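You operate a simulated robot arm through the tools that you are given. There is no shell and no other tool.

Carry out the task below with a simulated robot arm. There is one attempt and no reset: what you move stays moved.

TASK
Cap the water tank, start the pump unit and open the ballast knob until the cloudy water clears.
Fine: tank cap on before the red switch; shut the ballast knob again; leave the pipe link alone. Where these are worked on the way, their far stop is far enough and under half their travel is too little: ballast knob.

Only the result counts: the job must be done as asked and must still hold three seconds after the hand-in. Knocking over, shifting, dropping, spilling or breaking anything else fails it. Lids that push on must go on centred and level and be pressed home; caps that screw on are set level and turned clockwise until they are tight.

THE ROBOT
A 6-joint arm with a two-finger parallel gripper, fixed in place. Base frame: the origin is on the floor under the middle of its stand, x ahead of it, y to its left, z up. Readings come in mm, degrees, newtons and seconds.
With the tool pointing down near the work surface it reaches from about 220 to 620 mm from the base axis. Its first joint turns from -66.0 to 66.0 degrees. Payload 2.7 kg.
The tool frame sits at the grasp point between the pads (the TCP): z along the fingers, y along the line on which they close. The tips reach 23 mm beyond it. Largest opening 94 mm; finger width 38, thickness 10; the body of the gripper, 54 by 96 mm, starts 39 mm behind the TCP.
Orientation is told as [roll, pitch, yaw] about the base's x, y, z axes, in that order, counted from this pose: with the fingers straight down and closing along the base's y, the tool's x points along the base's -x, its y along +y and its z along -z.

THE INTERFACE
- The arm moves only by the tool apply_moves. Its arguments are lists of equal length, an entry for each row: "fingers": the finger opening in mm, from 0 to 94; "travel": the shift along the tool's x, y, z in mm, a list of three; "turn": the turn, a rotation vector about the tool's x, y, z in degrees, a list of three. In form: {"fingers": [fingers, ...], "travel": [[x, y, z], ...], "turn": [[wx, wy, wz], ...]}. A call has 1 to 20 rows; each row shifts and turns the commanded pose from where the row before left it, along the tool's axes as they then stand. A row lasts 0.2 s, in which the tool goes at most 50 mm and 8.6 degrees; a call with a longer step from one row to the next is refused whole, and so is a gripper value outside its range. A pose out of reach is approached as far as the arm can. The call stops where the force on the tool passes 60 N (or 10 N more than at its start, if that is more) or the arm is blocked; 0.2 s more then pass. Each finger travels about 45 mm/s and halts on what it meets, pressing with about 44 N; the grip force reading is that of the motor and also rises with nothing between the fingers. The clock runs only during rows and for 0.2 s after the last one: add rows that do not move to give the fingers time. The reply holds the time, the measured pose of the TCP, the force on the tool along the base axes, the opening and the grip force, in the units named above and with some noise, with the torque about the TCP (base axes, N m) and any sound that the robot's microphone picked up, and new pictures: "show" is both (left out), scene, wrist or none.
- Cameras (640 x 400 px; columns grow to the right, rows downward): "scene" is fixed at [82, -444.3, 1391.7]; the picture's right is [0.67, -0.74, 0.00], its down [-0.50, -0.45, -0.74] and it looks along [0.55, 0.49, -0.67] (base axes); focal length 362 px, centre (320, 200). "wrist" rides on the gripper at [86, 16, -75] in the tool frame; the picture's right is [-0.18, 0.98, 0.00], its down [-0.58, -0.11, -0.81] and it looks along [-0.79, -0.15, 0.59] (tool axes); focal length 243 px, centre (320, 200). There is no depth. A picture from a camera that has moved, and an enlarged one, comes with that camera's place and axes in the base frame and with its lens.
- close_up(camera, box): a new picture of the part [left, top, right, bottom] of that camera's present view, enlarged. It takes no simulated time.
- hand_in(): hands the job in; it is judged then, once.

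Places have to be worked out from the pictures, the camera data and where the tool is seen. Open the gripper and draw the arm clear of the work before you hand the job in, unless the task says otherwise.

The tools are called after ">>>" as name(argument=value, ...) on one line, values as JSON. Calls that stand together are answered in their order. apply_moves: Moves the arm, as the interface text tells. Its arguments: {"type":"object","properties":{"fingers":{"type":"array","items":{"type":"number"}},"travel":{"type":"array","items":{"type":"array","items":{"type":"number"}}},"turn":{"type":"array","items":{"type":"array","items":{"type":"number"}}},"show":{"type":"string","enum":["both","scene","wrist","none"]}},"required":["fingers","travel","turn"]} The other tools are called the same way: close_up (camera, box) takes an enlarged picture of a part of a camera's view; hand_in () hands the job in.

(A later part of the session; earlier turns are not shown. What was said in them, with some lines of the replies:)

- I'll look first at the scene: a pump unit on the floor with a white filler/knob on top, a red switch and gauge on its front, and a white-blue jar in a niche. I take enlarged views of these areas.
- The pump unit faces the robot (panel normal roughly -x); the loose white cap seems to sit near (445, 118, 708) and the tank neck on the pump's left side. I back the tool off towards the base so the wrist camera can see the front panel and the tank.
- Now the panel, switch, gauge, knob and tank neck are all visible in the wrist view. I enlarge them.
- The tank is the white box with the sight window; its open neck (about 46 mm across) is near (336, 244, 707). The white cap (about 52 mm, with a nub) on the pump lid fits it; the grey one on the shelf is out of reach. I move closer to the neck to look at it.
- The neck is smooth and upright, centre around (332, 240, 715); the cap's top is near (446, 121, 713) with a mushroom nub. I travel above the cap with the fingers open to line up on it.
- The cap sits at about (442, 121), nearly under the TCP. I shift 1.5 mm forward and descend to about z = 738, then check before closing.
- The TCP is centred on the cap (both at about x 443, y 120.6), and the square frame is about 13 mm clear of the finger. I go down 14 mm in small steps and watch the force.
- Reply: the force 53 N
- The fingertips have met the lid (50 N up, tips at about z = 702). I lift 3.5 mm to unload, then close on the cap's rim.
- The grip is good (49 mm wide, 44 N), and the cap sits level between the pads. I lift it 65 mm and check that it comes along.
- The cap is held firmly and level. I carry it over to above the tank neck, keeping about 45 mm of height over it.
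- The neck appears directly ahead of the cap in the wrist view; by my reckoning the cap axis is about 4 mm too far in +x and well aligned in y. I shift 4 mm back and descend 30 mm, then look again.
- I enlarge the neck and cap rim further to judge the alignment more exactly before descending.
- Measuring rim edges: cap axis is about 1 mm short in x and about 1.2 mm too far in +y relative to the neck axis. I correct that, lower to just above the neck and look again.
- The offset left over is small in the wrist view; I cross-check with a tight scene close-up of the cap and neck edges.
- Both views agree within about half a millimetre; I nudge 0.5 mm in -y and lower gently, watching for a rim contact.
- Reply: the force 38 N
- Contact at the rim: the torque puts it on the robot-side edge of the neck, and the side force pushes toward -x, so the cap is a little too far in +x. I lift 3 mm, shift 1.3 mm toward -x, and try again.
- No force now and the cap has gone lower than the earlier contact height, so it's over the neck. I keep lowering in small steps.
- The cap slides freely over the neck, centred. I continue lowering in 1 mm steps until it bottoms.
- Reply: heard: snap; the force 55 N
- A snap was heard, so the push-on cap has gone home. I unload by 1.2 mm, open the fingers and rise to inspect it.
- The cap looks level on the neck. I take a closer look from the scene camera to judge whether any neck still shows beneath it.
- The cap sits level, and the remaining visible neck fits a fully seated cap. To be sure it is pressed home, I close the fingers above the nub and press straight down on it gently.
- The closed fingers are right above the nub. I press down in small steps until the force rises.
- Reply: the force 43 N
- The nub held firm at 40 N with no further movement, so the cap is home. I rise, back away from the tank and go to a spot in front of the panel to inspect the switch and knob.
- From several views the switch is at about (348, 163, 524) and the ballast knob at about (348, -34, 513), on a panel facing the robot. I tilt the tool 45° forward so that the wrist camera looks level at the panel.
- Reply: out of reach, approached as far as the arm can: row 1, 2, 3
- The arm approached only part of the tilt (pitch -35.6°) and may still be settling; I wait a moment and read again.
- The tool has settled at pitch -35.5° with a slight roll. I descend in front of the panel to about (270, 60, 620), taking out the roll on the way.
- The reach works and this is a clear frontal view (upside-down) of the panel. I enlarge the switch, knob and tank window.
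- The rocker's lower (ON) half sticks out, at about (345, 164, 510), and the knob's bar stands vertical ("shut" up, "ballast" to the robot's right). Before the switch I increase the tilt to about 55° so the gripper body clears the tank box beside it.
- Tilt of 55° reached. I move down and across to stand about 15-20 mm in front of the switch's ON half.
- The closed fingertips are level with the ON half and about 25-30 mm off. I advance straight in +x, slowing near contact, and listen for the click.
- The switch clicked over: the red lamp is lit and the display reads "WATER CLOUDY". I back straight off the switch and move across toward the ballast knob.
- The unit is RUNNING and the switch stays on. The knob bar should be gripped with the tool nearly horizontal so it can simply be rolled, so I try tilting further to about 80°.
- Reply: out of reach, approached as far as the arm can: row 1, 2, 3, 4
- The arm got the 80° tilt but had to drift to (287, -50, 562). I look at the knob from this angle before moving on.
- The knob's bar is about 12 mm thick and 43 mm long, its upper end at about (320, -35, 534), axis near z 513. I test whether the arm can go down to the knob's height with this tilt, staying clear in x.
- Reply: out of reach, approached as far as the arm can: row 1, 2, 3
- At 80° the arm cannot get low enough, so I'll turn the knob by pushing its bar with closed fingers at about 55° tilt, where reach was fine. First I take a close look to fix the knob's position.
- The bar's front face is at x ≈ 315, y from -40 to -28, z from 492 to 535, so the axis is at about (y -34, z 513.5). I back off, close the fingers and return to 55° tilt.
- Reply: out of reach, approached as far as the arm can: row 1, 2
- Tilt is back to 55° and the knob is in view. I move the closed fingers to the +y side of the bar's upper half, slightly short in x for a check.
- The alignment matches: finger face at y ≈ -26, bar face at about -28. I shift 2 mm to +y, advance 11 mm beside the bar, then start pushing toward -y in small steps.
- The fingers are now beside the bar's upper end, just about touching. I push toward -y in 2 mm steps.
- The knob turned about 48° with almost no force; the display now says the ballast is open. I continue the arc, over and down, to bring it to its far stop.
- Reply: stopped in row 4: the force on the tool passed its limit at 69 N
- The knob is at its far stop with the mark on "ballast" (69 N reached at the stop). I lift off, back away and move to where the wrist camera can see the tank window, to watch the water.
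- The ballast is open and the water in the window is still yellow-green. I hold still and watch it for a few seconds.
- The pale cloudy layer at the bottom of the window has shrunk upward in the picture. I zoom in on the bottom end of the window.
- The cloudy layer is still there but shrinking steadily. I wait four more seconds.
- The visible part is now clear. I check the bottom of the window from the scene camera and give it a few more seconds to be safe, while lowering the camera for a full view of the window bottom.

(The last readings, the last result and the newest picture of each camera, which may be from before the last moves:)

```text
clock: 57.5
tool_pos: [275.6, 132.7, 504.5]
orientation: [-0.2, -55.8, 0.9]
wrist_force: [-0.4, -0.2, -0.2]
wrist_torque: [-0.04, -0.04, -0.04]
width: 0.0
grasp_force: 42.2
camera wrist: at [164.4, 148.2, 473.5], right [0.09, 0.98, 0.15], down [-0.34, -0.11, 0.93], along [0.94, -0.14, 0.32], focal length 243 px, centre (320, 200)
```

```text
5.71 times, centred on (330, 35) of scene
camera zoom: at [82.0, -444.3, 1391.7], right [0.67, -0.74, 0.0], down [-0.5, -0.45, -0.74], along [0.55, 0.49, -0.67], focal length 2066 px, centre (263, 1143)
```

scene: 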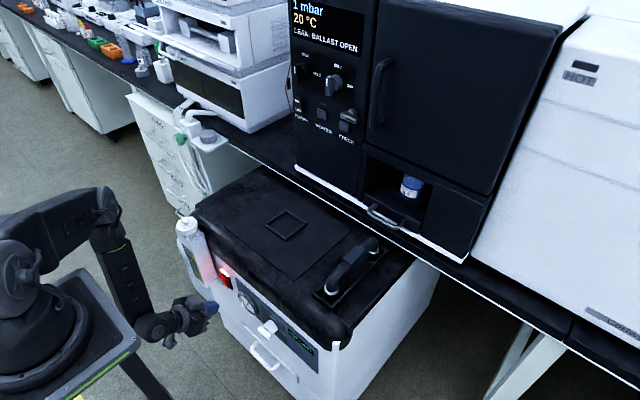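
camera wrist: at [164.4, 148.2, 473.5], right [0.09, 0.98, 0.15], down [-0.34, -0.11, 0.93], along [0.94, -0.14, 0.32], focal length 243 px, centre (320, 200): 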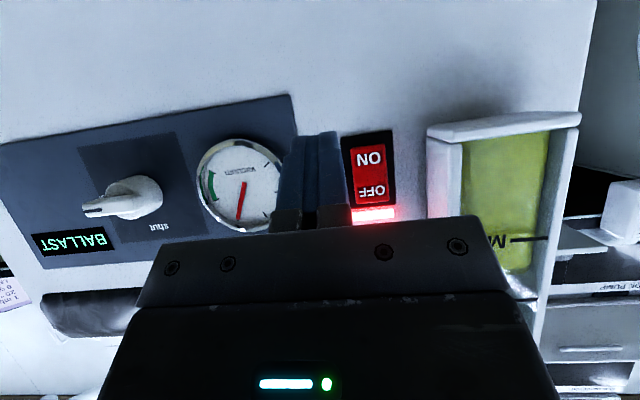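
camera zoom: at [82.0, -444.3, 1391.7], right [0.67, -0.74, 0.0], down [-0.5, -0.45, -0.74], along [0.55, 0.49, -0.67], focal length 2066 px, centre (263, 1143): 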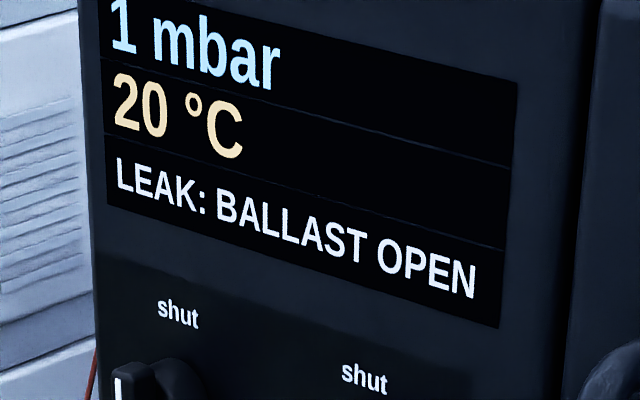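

The cloudy layer is completely gone: the window shows clear yellow liquid down to its bottom edge. Now I shut the ballast knob: I move above the bar's +y end to push it down.

>>> apply_moves(fingers=[0, 0, 0, 0, 0, 0, 0], travel=[[-13, -35.8, -8.9], [-13, -35.8, -8.9], [-13, -35.8, -8.9], [-13, -35.8, -8.9], [-9.3, 0, 13.6], [-9.3, 0, 13.6], [0, 0, 0]], turn=[[0, 0, 0], [0, 0, 0], [0, 0, 0], [0, 0, 0], [0, 0, 0], [0, 0, 0], [0, 0, 0]], show="both")

>>> close_up(camera="wrist", box=[200, 40, 440, 240])

>>> close_up(camera="scene", box=[230, 290, 310, 350])

```text
clock: 59.1
tool_pos: [310.9, -11.4, 569.4]
orientation: [-0.2, -55.7, 0.8]
wrist_force: [-0.2, 0.5, 0.0]
wrist_torque: [0.0, 0.02, -0.01]
width: 0.1
grasp_force: 42.1
camera wrist: at [198.9, 4.4, 538.0], right [0.09, 0.98, 0.15], down [-0.34, -0.11, 0.94], along [0.94, -0.14, 0.32], focal length 243 px, centre (320, 200)
```

scene: 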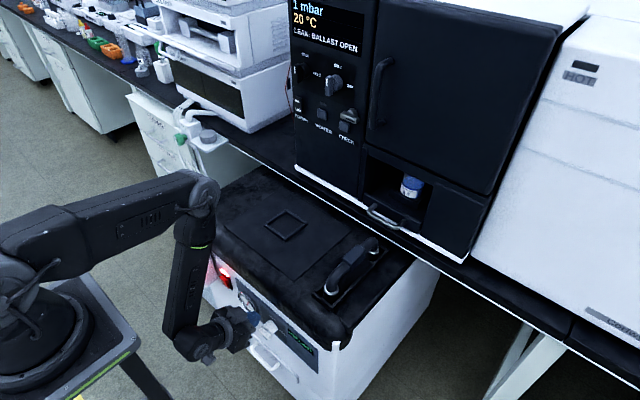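
wrist: 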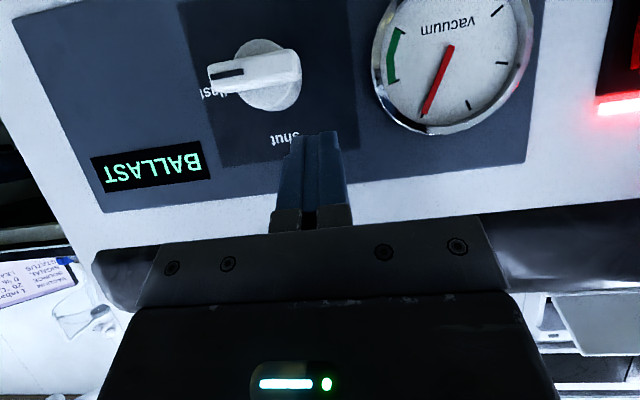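

```text
2.00 times, centred on (320, 140) of wrist
camera zoom: at [198.9, 4.4, 538.0], right [0.09, 0.98, 0.15], down [-0.34, -0.11, 0.94], along [0.94, -0.14, 0.32], focal length 485 px, centre (320, 320)
```

zoom: 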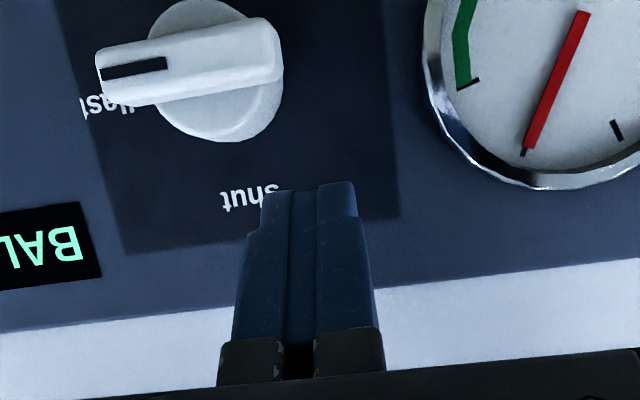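

```text
6.67 times, centred on (270, 320) of scene
camera zoom: at [82.0, -444.3, 1391.7], right [0.67, -0.74, 0.0], down [-0.5, -0.45, -0.74], along [0.55, 0.49, -0.67], focal length 2411 px, centre (653, -600)
```

zoom: 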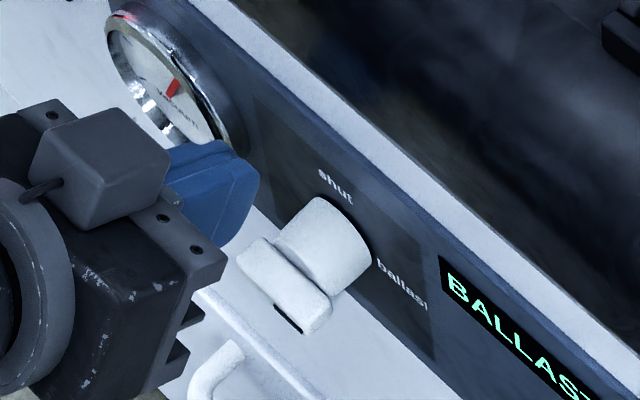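

The finger is above the +y end of the bar (bar end at y ≈ -12). I lower along the arc, pushing that end down.

>>> apply_moves(fingers=[0, 0, 0, 0, 0, 0], travel=[[8.26, 0.3, 5.64], [5.6, 0.3, 3.83], [4.4, 1.1, 3.0], [3.06, 0.2, 2.1], [3.0, -0.9, 2.0], [0, 0, 0]], turn=[[0, 0, 0], [0, 0, 0], [0, 0, 0], [0, 0, 0], [0, 0, 0], [0, 0, 0]], show="both")

>>> close_up(camera="wrist", box=[200, 40, 440, 240])

>>> close_up(camera="scene", box=[230, 290, 310, 350])

```text
clock: 60.5
tool_pos: [312.7, -10.7, 539.7]
orientation: [-0.2, -55.7, 0.8]
wrist_force: [-0.9, 1.9, 0.1]
wrist_torque: [0.04, 0.01, 0.03]
width: 0.0
grasp_force: 42.2
camera wrist: at [199.7, 5.3, 509.4], right [0.09, 0.98, 0.15], down [-0.34, -0.11, 0.93], along [0.94, -0.14, 0.32], focal length 243 px, centre (320, 200)
```

scene: 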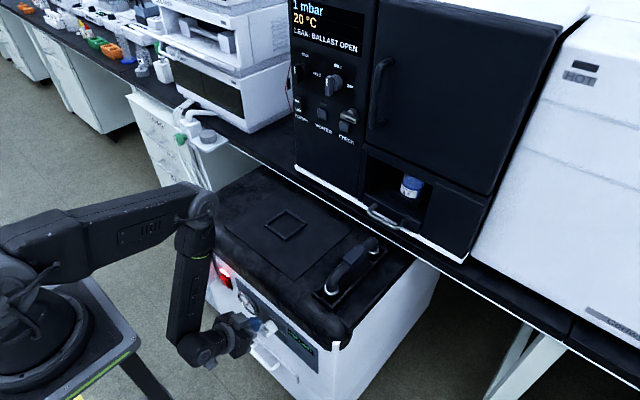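
wrist: 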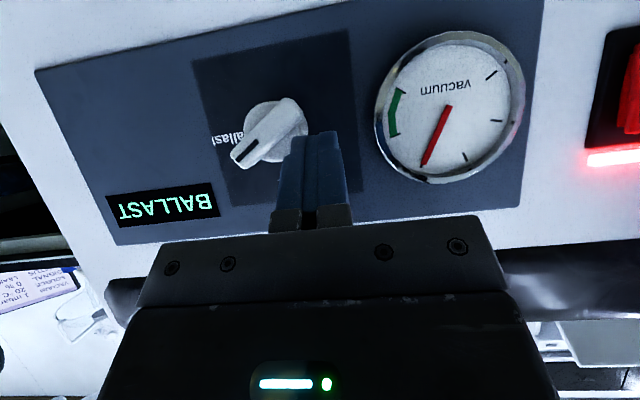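

```text
2.00 times, centred on (320, 140) of wrist
camera zoom: at [199.7, 5.3, 509.4], right [0.09, 0.98, 0.15], down [-0.34, -0.11, 0.93], along [0.94, -0.14, 0.32], focal length 485 px, centre (320, 320)
```

zoom: 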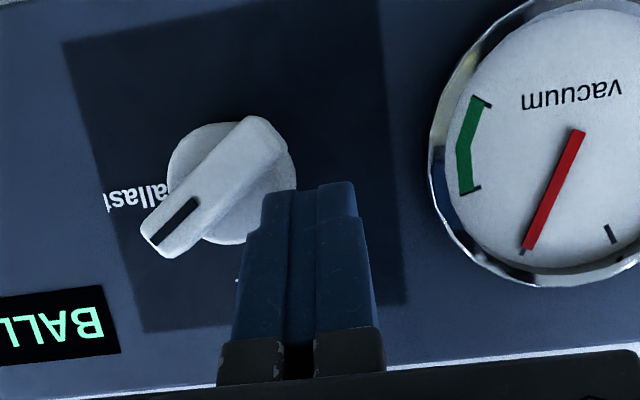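

```text
6.67 times, centred on (270, 320) of scene
camera zoom: at [82.0, -444.3, 1391.7], right [0.67, -0.74, 0.0], down [-0.5, -0.45, -0.74], along [0.55, 0.49, -0.67], focal length 2411 px, centre (653, -600)
```

zoom: 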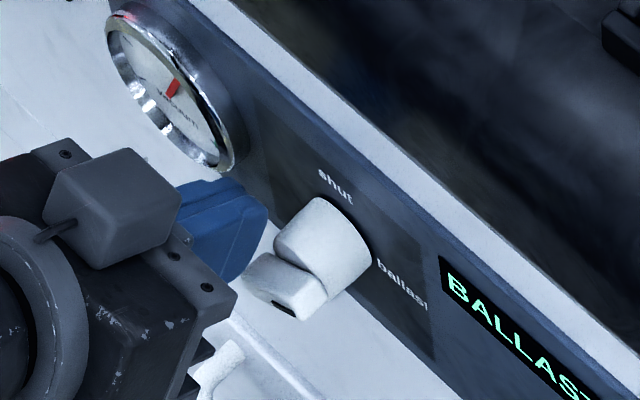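

The knob is about half way back. I continue the arc: down and then toward -y against the lower half, easing back 2 mm in x to stay clear of the knob's body.

>>> apply_moves(fingers=[0, 0, 0, 0, 0], travel=[[4.6, -1.6, 0.72], [2.23, -2.5, 1.52], [1.65, -3.2, 1.13], [0.83, -1.5, 0.56], [0, 0, 0]], turn=[[0, 0, 0], [0, 0, 0], [0, 0, 0], [0, 0, 0], [0, 0, 0]], show="both")

>>> close_up(camera="wrist", box=[200, 40, 440, 240])

>>> close_up(camera="scene", box=[230, 290, 310, 350])

>>> close_up(camera="scene", box=[280, 0, 380, 70])

```text
clock: 61.5
tool_pos: [309.0, -15.3, 531.4]
orientation: [0.2, -55.9, 1.6]
wrist_force: [-8.2, 9.5, 9.2]
wrist_torque: [-0.07, -0.19, 0.13]
width: 0.0
grasp_force: 42.5
stopped in row 5: the force on the tool passed its limit at 65 N (the readings are from after the stop); the commanded pose is now the measured one
camera wrist: at [196.6, -0.7, 500.4], right [0.07, 0.99, 0.15], down [-0.34, -0.12, 0.93], along [0.94, -0.12, 0.32], focal length 243 px, centre (320, 200)
```

scene: 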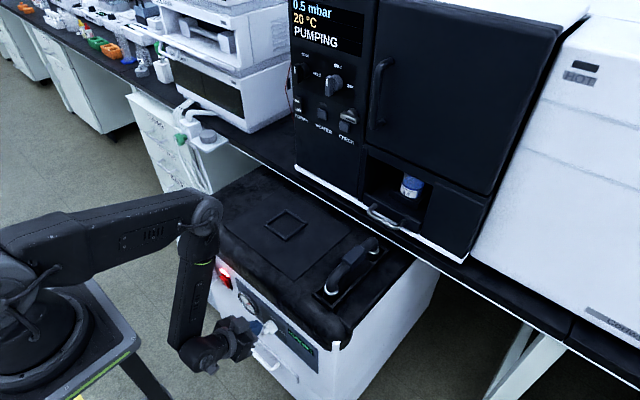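
wrist: 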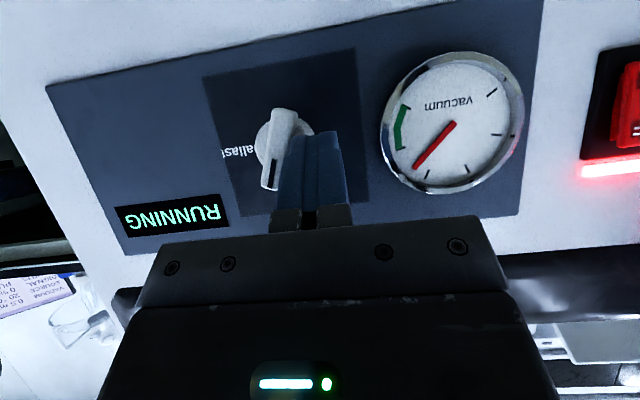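

```text
2.00 times, centred on (320, 140) of wrist
camera zoom: at [196.6, -0.7, 500.4], right [0.07, 0.99, 0.15], down [-0.34, -0.12, 0.93], along [0.94, -0.12, 0.32], focal length 485 px, centre (320, 320)
```

zoom: 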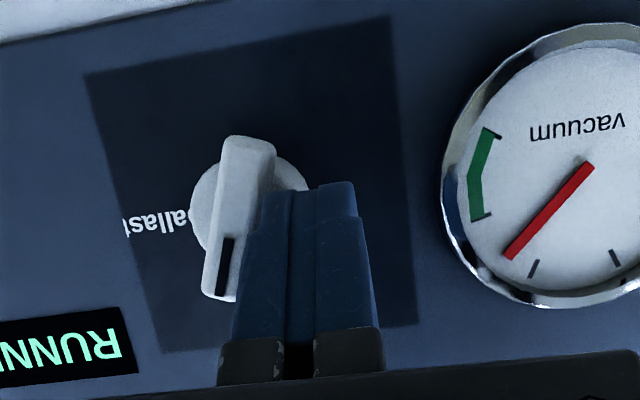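

```text
6.67 times, centred on (270, 320) of scene
camera zoom: at [81.8, -444.2, 1391.8], right [0.67, -0.74, 0.0], down [-0.5, -0.45, -0.74], along [0.55, 0.49, -0.67], focal length 2411 px, centre (653, -600)
```

zoom: 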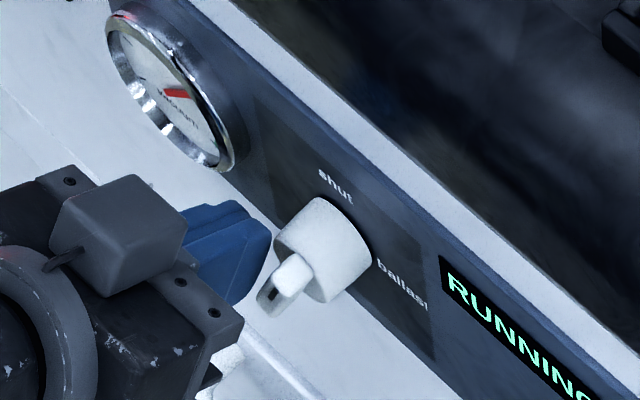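

```text
5.71 times, centred on (330, 35) of scene
camera zoom: at [81.8, -444.2, 1391.8], right [0.67, -0.74, 0.0], down [-0.5, -0.45, -0.74], along [0.55, 0.49, -0.67], focal length 2066 px, centre (263, 1143)
```

zoom: 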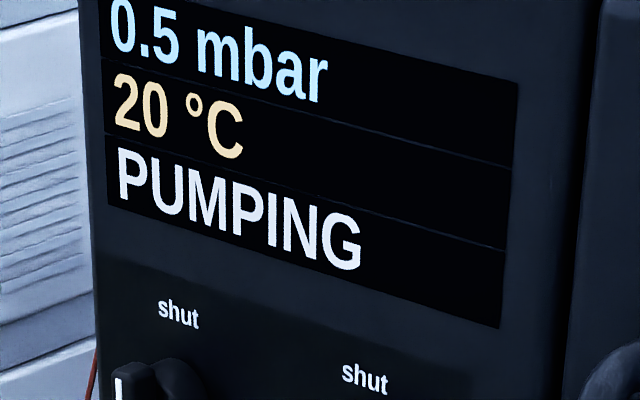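

The display now reads "PUMPING", but the bar still leans about 15° short of vertical; the finger met the knob body. I lift off and go round to the -y side of the bar's upper half, to push it fully upright against the shut stop.

>>> apply_moves(fingers=[0, 0, 0, 0, 0, 0, 0], travel=[[0, 4, 0], [-16.5, 0, -11.3], [-20.6, 0, -14.1], [0, -25, 0], [0, -26, 0], [0, 0, 0], [0, 0, 0]], turn=[[0, 0, 0], [0.66, 0, 0.45], [0, 0, 0], [0, 0, 0], [0, 0, 0], [0, 0, 0], [0, 0, 0]], show="both")

>>> close_up(camera="wrist", box=[200, 0, 440, 200])

>>> close_up(camera="scene", box=[230, 290, 310, 350])

```text
clock: 63.1
tool_pos: [308.8, -61.7, 575.3]
orientation: [0.1, -55.7, 0.6]
wrist_force: [-0.1, 0.0, 0.4]
wrist_torque: [0.0, 0.0, -0.02]
width: 0.0
grasp_force: 42.2
camera wrist: at [197.2, -47.0, 544.1], right [0.09, 0.98, 0.15], down [-0.34, -0.11, 0.93], along [0.94, -0.14, 0.32], focal length 243 px, centre (320, 200)
```

scene: 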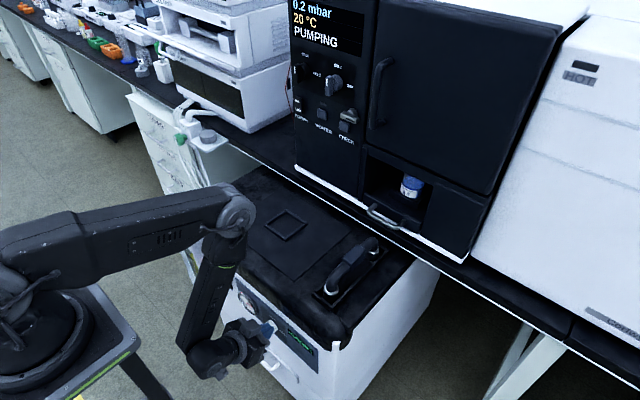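
wrist: 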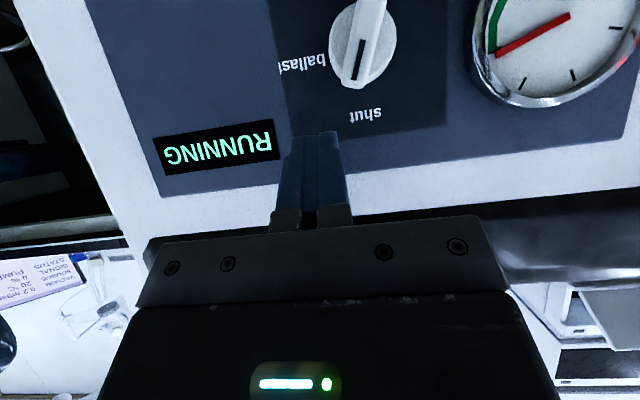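

```text
2.00 times, centred on (320, 100) of wrist
camera zoom: at [197.2, -47.0, 544.1], right [0.09, 0.98, 0.15], down [-0.34, -0.11, 0.93], along [0.94, -0.14, 0.32], focal length 485 px, centre (320, 400)
```

zoom: 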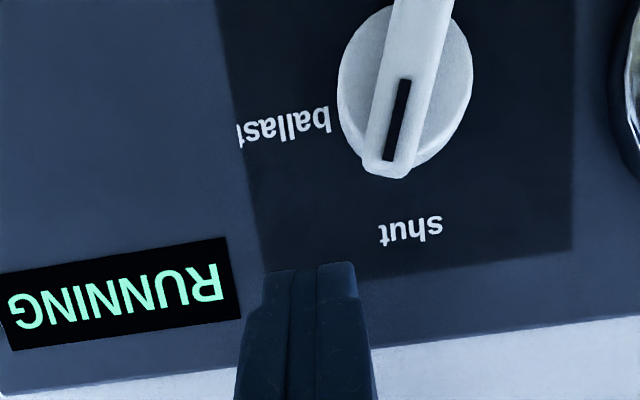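

```text
6.67 times, centred on (270, 320) of scene
camera zoom: at [82.0, -444.3, 1391.7], right [0.67, -0.74, 0.0], down [-0.5, -0.45, -0.74], along [0.55, 0.49, -0.67], focal length 2411 px, centre (653, -600)
```

zoom: 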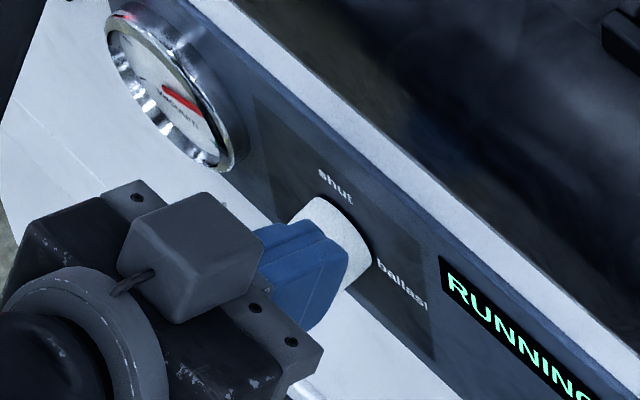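

The bar's upper end leans to y ≈ -42 (about 20° open). I go down beside it on the -y side and push toward +y until it stops upright.

>>> apply_moves(fingers=[0, 0, 0, 0, 0, 0, 0, 0], travel=[[8.65, 0, 5.9], [8.65, 0, 5.9], [0, 3, 0], [0, 3, 0], [0, 2, 0], [0, 2, 0], [0, 1.5, 0], [0, 0, 0]], turn=[[0, 0, 0], [0, 0, 0], [0, 0, 0], [0, 0, 0], [0, 0, 0], [0, 0, 0], [0, 0, 0], [0, 0, 0]], show="both")

>>> close_up(camera="wrist", box=[200, 40, 440, 240])

>>> close_up(camera="scene", box=[230, 290, 310, 350])

```text
clock: 64.9
tool_pos: [309.8, -50.2, 554.3]
orientation: [0.1, -55.7, 0.7]
wrist_force: [1.0, -1.0, 0.4]
wrist_torque: [-0.02, 0.0, -0.02]
width: 0.1
grasp_force: 42.3
camera wrist: at [197.7, -35.1, 523.6], right [0.09, 0.98, 0.15], down [-0.34, -0.11, 0.93], along [0.94, -0.14, 0.32], focal length 243 px, centre (320, 200)
```

scene: 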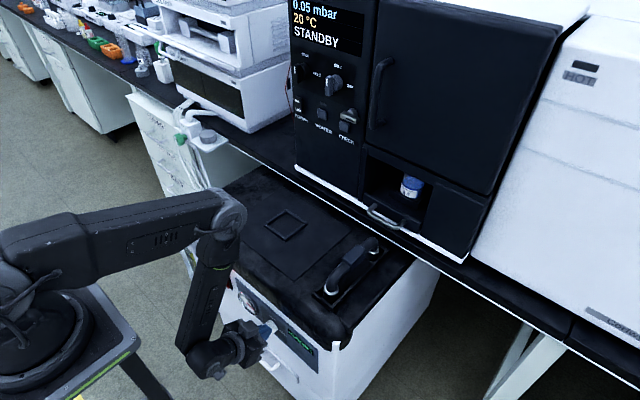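
wrist: 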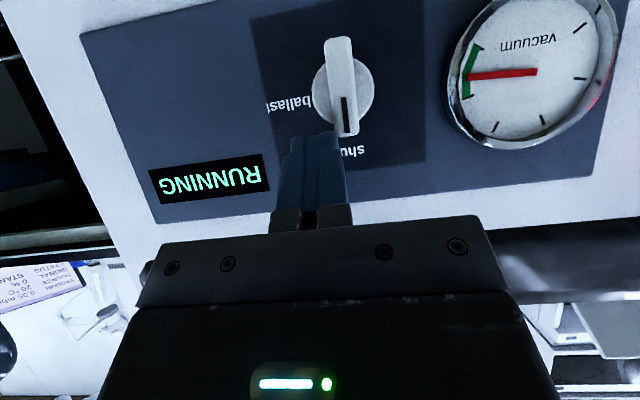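

```text
2.00 times, centred on (320, 140) of wrist
camera zoom: at [197.7, -35.1, 523.6], right [0.09, 0.98, 0.15], down [-0.34, -0.11, 0.93], along [0.94, -0.14, 0.32], focal length 485 px, centre (320, 320)
```

zoom: 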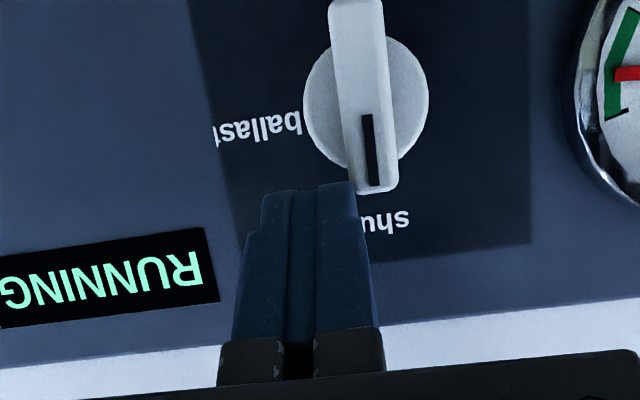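

```text
6.67 times, centred on (270, 320) of scene
camera zoom: at [82.0, -444.3, 1391.7], right [0.67, -0.74, 0.0], down [-0.5, -0.45, -0.74], along [0.55, 0.49, -0.67], focal length 2411 px, centre (653, -600)
```

zoom: 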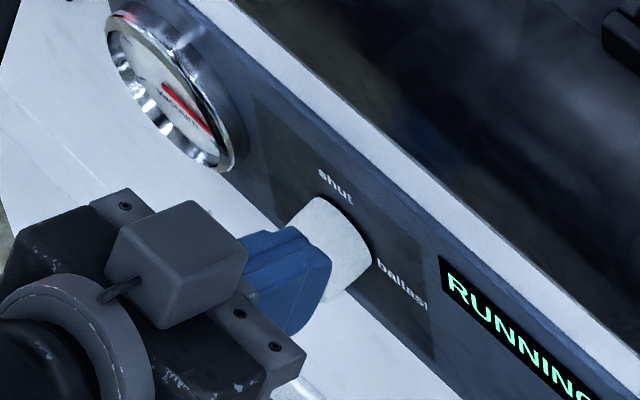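

The bar is nearly upright and the vacuum is back to 0.05 mbar. I push on gently in 1 mm steps until it meets the shut stop.

>>> apply_moves(fingers=[0, 0, 0, 0, 0], travel=[[0, 1, 0], [0, 1, 0], [0, 1, 0], [0, 0.7, 0], [0, 0, 0]], turn=[[0, 0, 0], [0, 0, 0], [0, 0, 0], [0, 0, 0], [0, 0, 0]], show="wrist")

>>> close_up(camera="wrist", box=[200, 40, 440, 240])

```text
clock: 66.1
tool_pos: [309.4, -49.5, 554.6]
orientation: [-0.3, -55.9, 0.4]
wrist_force: [9.5, -38.1, -13.7]
wrist_torque: [-0.91, -0.08, -0.5]
width: 0.0
grasp_force: 42.1
camera wrist: at [197.6, -33.3, 523.8], right [0.1, 0.98, 0.15], down [-0.34, -0.11, 0.93], along [0.93, -0.15, 0.32], focal length 243 px, centre (320, 200)
```

wrist: 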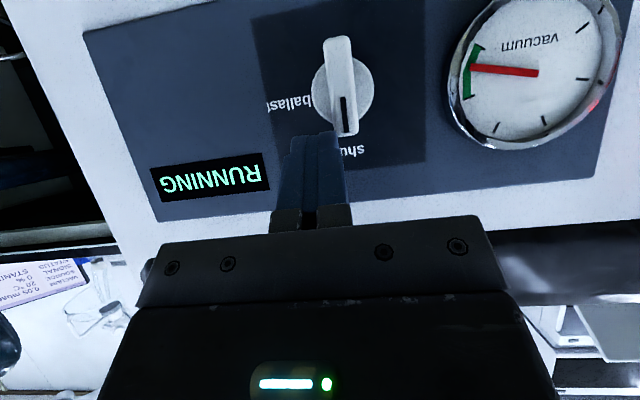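

```text
2.00 times, centred on (320, 140) of wrist
camera zoom: at [197.6, -33.3, 523.8], right [0.1, 0.98, 0.15], down [-0.34, -0.11, 0.93], along [0.93, -0.15, 0.32], focal length 485 px, centre (320, 320)
```

zoom: 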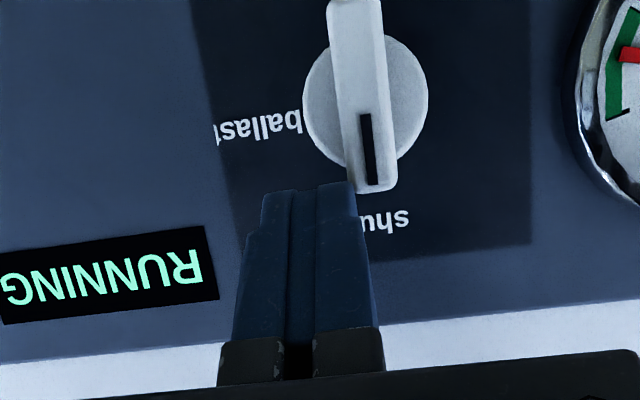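

38 N against the stop: the knob is fully shut. I back off the bar, then up and away from the panel to check the result.

>>> apply_moves(fingers=[0, 0, 0, 0, 0, 0, 0, 0], travel=[[0, -6, 0], [-12.4, 0, -8.5], [11.3, 0, -16.5], [11.3, 0, -16.5], [-16, 25, -11], [-16, 30, -11], [-16, 30, -11], [0, 0, 0]], turn=[[0, 0, 0], [0, 0, 0], [0, 0, 0], [0, 0, 0], [0, 0, 0], [0, 0, 0], [0, 0, 0], [0, 0, 0]], show="both")

>>> close_up(camera="wrist", box=[100, 0, 420, 200])

>>> close_up(camera="scene", box=[160, 200, 340, 360])

>>> close_up(camera="scene", box=[280, 0, 380, 70])

```text
clock: 67.9
tool_pos: [267.4, 31.3, 628.3]
orientation: [0.1, -55.8, 0.6]
wrist_force: [-0.2, -0.3, -0.4]
wrist_torque: [-0.01, -0.02, -0.03]
width: 0.0
grasp_force: 42.0
camera wrist: at [155.4, 46.9, 597.7], right [0.09, 0.98, 0.15], down [-0.34, -0.11, 0.93], along [0.94, -0.14, 0.32], focal length 243 px, centre (320, 200)
```

scene: 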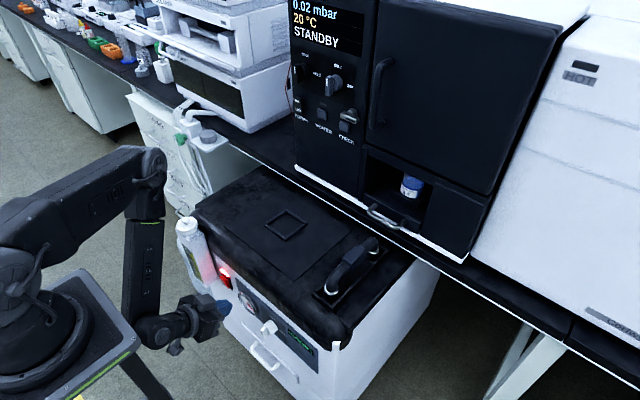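
wrist: 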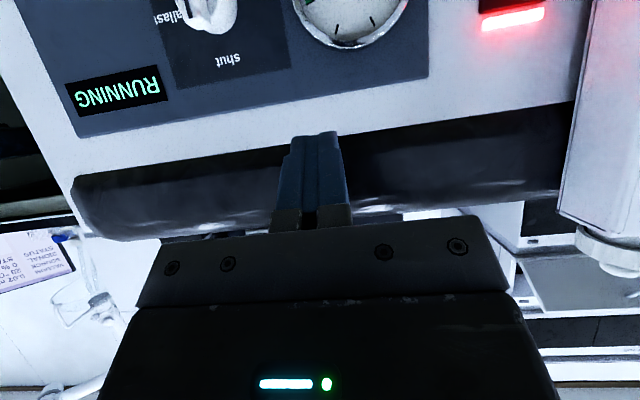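

```text
2.00 times, centred on (260, 100) of wrist
camera zoom: at [155.4, 46.9, 597.7], right [0.09, 0.98, 0.15], down [-0.34, -0.11, 0.93], along [0.94, -0.14, 0.32], focal length 485 px, centre (440, 400)
```

zoom: 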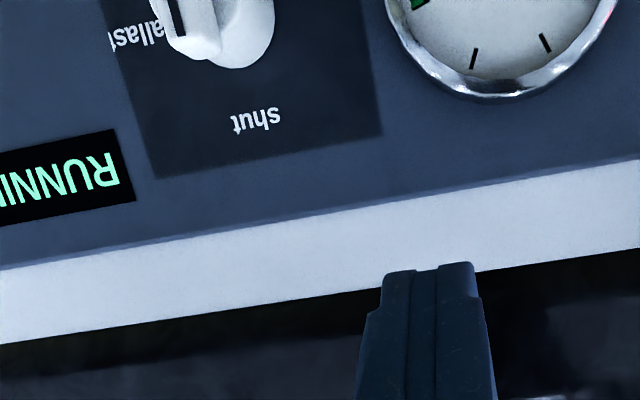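

```text
2.50 times, centred on (250, 280) of scene
camera zoom: at [82.0, -444.3, 1391.7], right [0.67, -0.74, 0.0], down [-0.5, -0.45, -0.74], along [0.55, 0.49, -0.67], focal length 904 px, centre (495, 0)
```

zoom: 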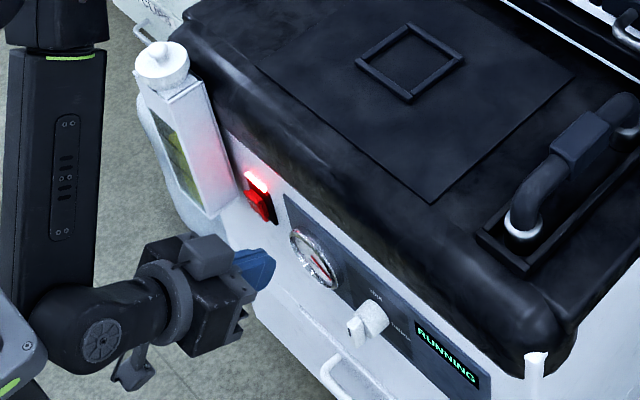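

```text
5.71 times, centred on (330, 35) of scene
camera zoom: at [82.0, -444.3, 1391.7], right [0.67, -0.74, 0.0], down [-0.5, -0.45, -0.74], along [0.55, 0.49, -0.67], focal length 2066 px, centre (263, 1143)
```

zoom: 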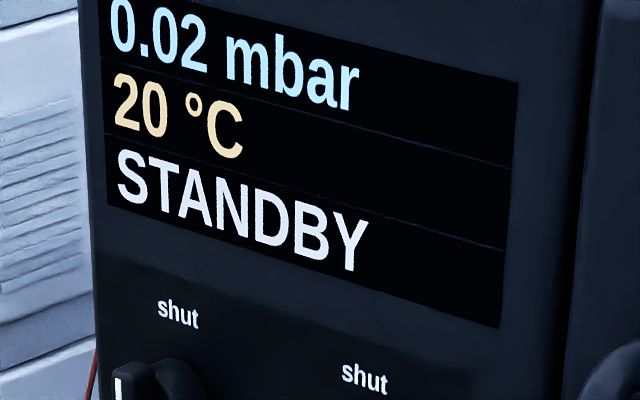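

The display shows STANDBY at 0.02 mbar, the unit is RUNNING, the knob is shut and the cap is on. I open the gripper and draw the arm further up and back from the pump.

>>> apply_moves(fingers=[15, 30, 45, 55, 60, 60, 60], travel=[[-20, -5, -20], [-20, -5, -20], [-18, -5, -22], [-16, 0, -24], [-14, 0, -25], [0, 0, 0], [0, 0, 0]], turn=[[0, 4, 0], [0, 4, 0], [0, 4, 0], [0, 4, 0], [0, 4, 0], [0, 0, 0], [0, 0, 0]], show="both")

>>> close_up(camera="scene", box=[160, 190, 340, 350])

>>> close_up(camera="wrist", box=[60, 0, 640, 220])

>>> close_up(camera="scene", box=[172, 208, 222, 240])

```text
clock: 69.5
tool_pos: [262.2, 23.8, 748.6]
orientation: [0.1, -35.8, 0.8]
wrist_force: [0.0, 0.2, -0.7]
wrist_torque: [-0.01, 0.01, 0.01]
width: 60.0
grasp_force: 0.1
out of reach, approached as far as the arm can: row 5
camera wrist: at [146.8, 40.0, 757.4], right [0.14, 0.98, 0.11], down [0.0, -0.11, 0.99], along [0.99, -0.14, -0.02], focal length 243 px, centre (320, 200)
```

scene: 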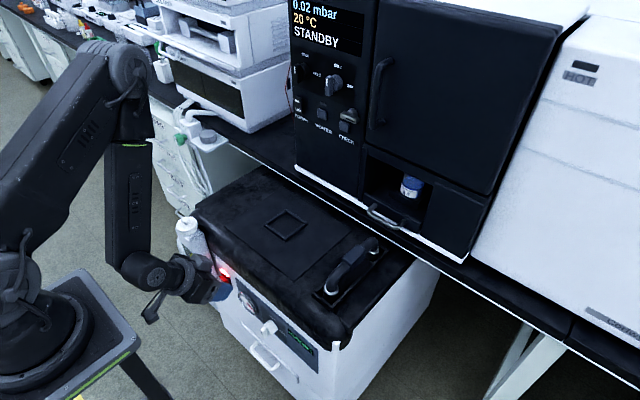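
wrist: 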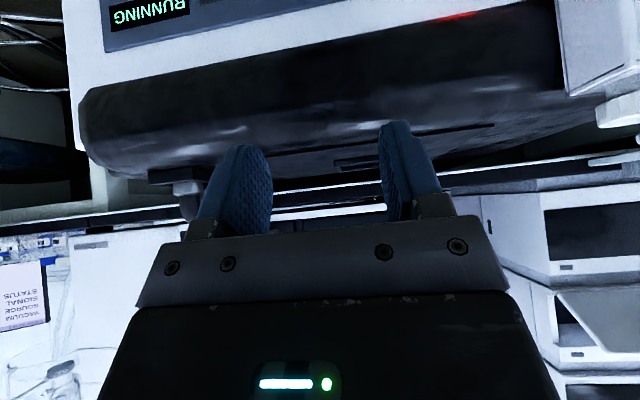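

```text
2.50 times, centred on (250, 270) of scene
camera zoom: at [82.0, -444.3, 1391.7], right [0.67, -0.74, 0.0], down [-0.5, -0.45, -0.74], along [0.55, 0.49, -0.67], focal length 904 px, centre (495, 25)
```

zoom: 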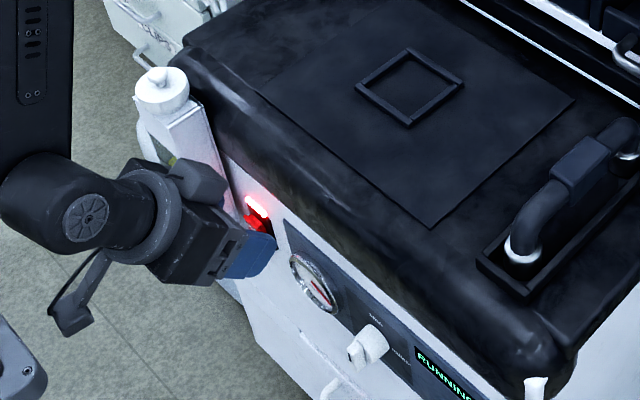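

```text
1.10 times, centred on (350, 110) of wrist
camera zoom: at [146.8, 40.0, 757.4], right [0.14, 0.98, 0.11], down [0.0, -0.11, 0.99], along [0.99, -0.14, -0.02], focal length 268 px, centre (287, 299)
```

zoom: 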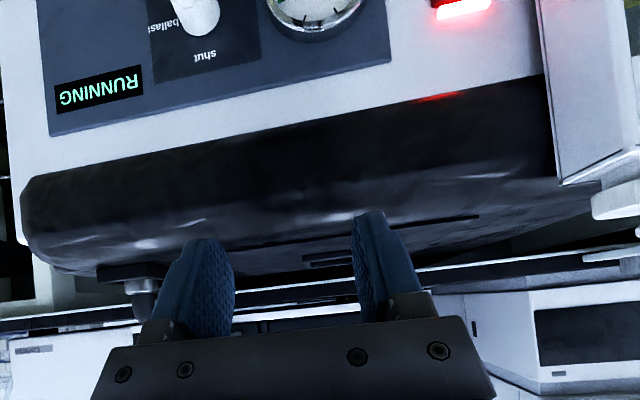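

```text
12.50 times, centred on (197, 224) of scene
camera zoom: at [82.0, -444.3, 1391.7], right [0.67, -0.74, 0.0], down [-0.5, -0.45, -0.74], along [0.55, 0.49, -0.67], focal length 4520 px, centre (1858, -100)
```

zoom: 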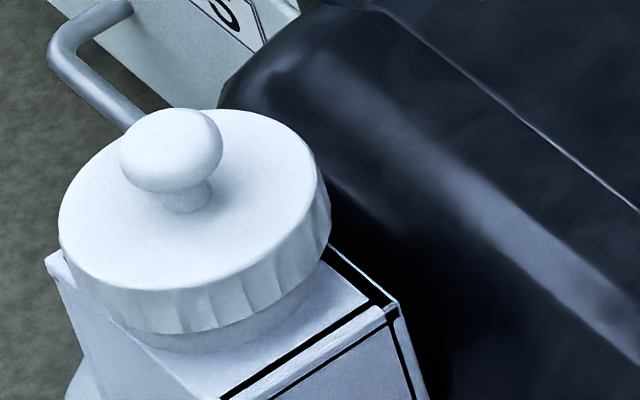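

Everything looks right; one last close look at the knob and switch before handing in.

>>> close_up(camera="scene", box=[240, 295, 300, 345])

>>> close_up(camera="wrist", box=[180, 0, 300, 60])

>>> close_up(camera="scene", box=[280, 0, 380, 70])

```text
8.00 times, centred on (270, 320) of scene
camera zoom: at [82.0, -444.3, 1391.7], right [0.67, -0.74, 0.0], down [-0.5, -0.45, -0.74], along [0.55, 0.49, -0.67], focal length 2893 px, centre (720, -760)
```

zoom: 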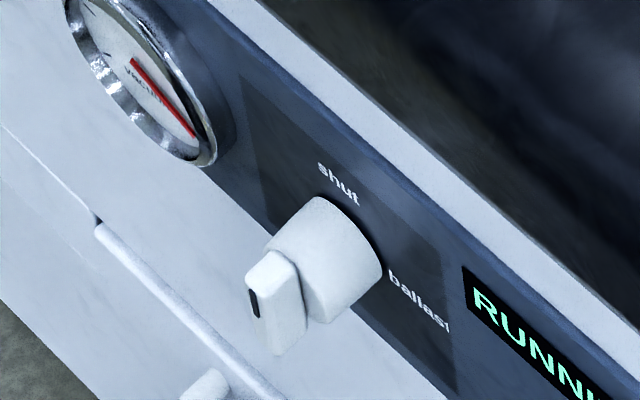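

```text
5.33 times, centred on (240, 30) of wrist
camera zoom: at [146.8, 40.0, 757.4], right [0.14, 0.98, 0.11], down [0.0, -0.11, 0.99], along [0.99, -0.14, -0.02], focal length 1294 px, centre (747, 1107)
```

zoom: 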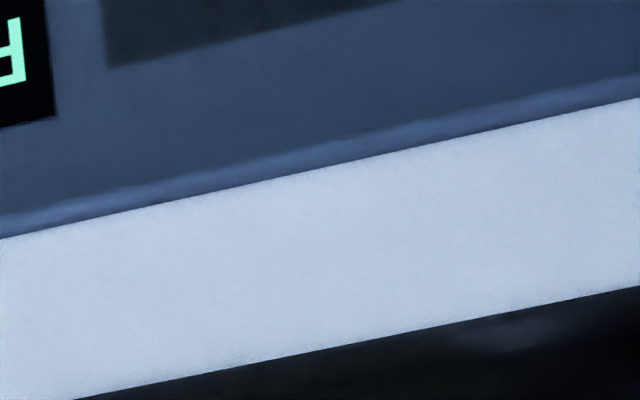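

```text
5.71 times, centred on (330, 35) of scene
camera zoom: at [82.0, -444.3, 1391.7], right [0.67, -0.74, 0.0], down [-0.5, -0.45, -0.74], along [0.55, 0.49, -0.67], focal length 2066 px, centre (263, 1143)
```

zoom: 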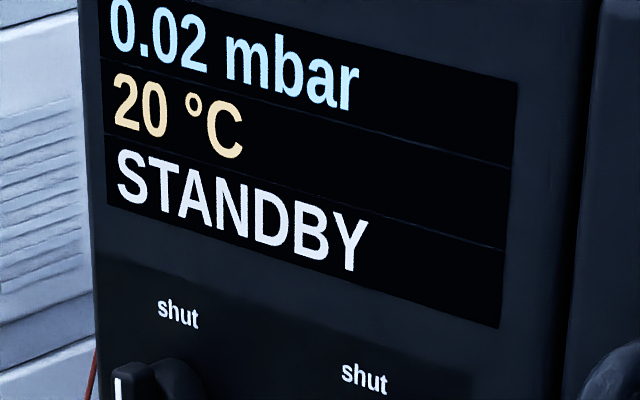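

The knob points at "shut" as at the start, the unit is running, the water is clear, the cap is home, the pipe link was not touched, and the gripper is open and clear. I hand the job in.

>>> hand_in()

```text
The job is handed in.
```

The job is done as asked and handed in; no verdict came back, so what follows is from my own readings and pictures.

- **Tank cap:** it is pushed onto the water tank neck. It snapped home, and a 40 N press on top afterwards did not move it. This was done before I touched the red switch.
- **Pump unit:** I pressed the red switch to ON. The lamp is lit and the panel reads RUNNING.
- **Ballast knob:** I turned it to its far stop at "ballast" and left it open until the cloudy layer in the tank window had gone. I then pushed it back against the "shut" stop. My first push stopped short of shut, with the knob still leaning open, so I finished it from the other side.
- **Final readings:** the cabinet display shows STANDBY at 0.02 mbar, and the "WATER CLOUDY" message is gone.
- **Everything else:** I did not touch the pipe link, and nothing else looked shifted in the last pictures. The gripper is open and the arm is drawn clear.
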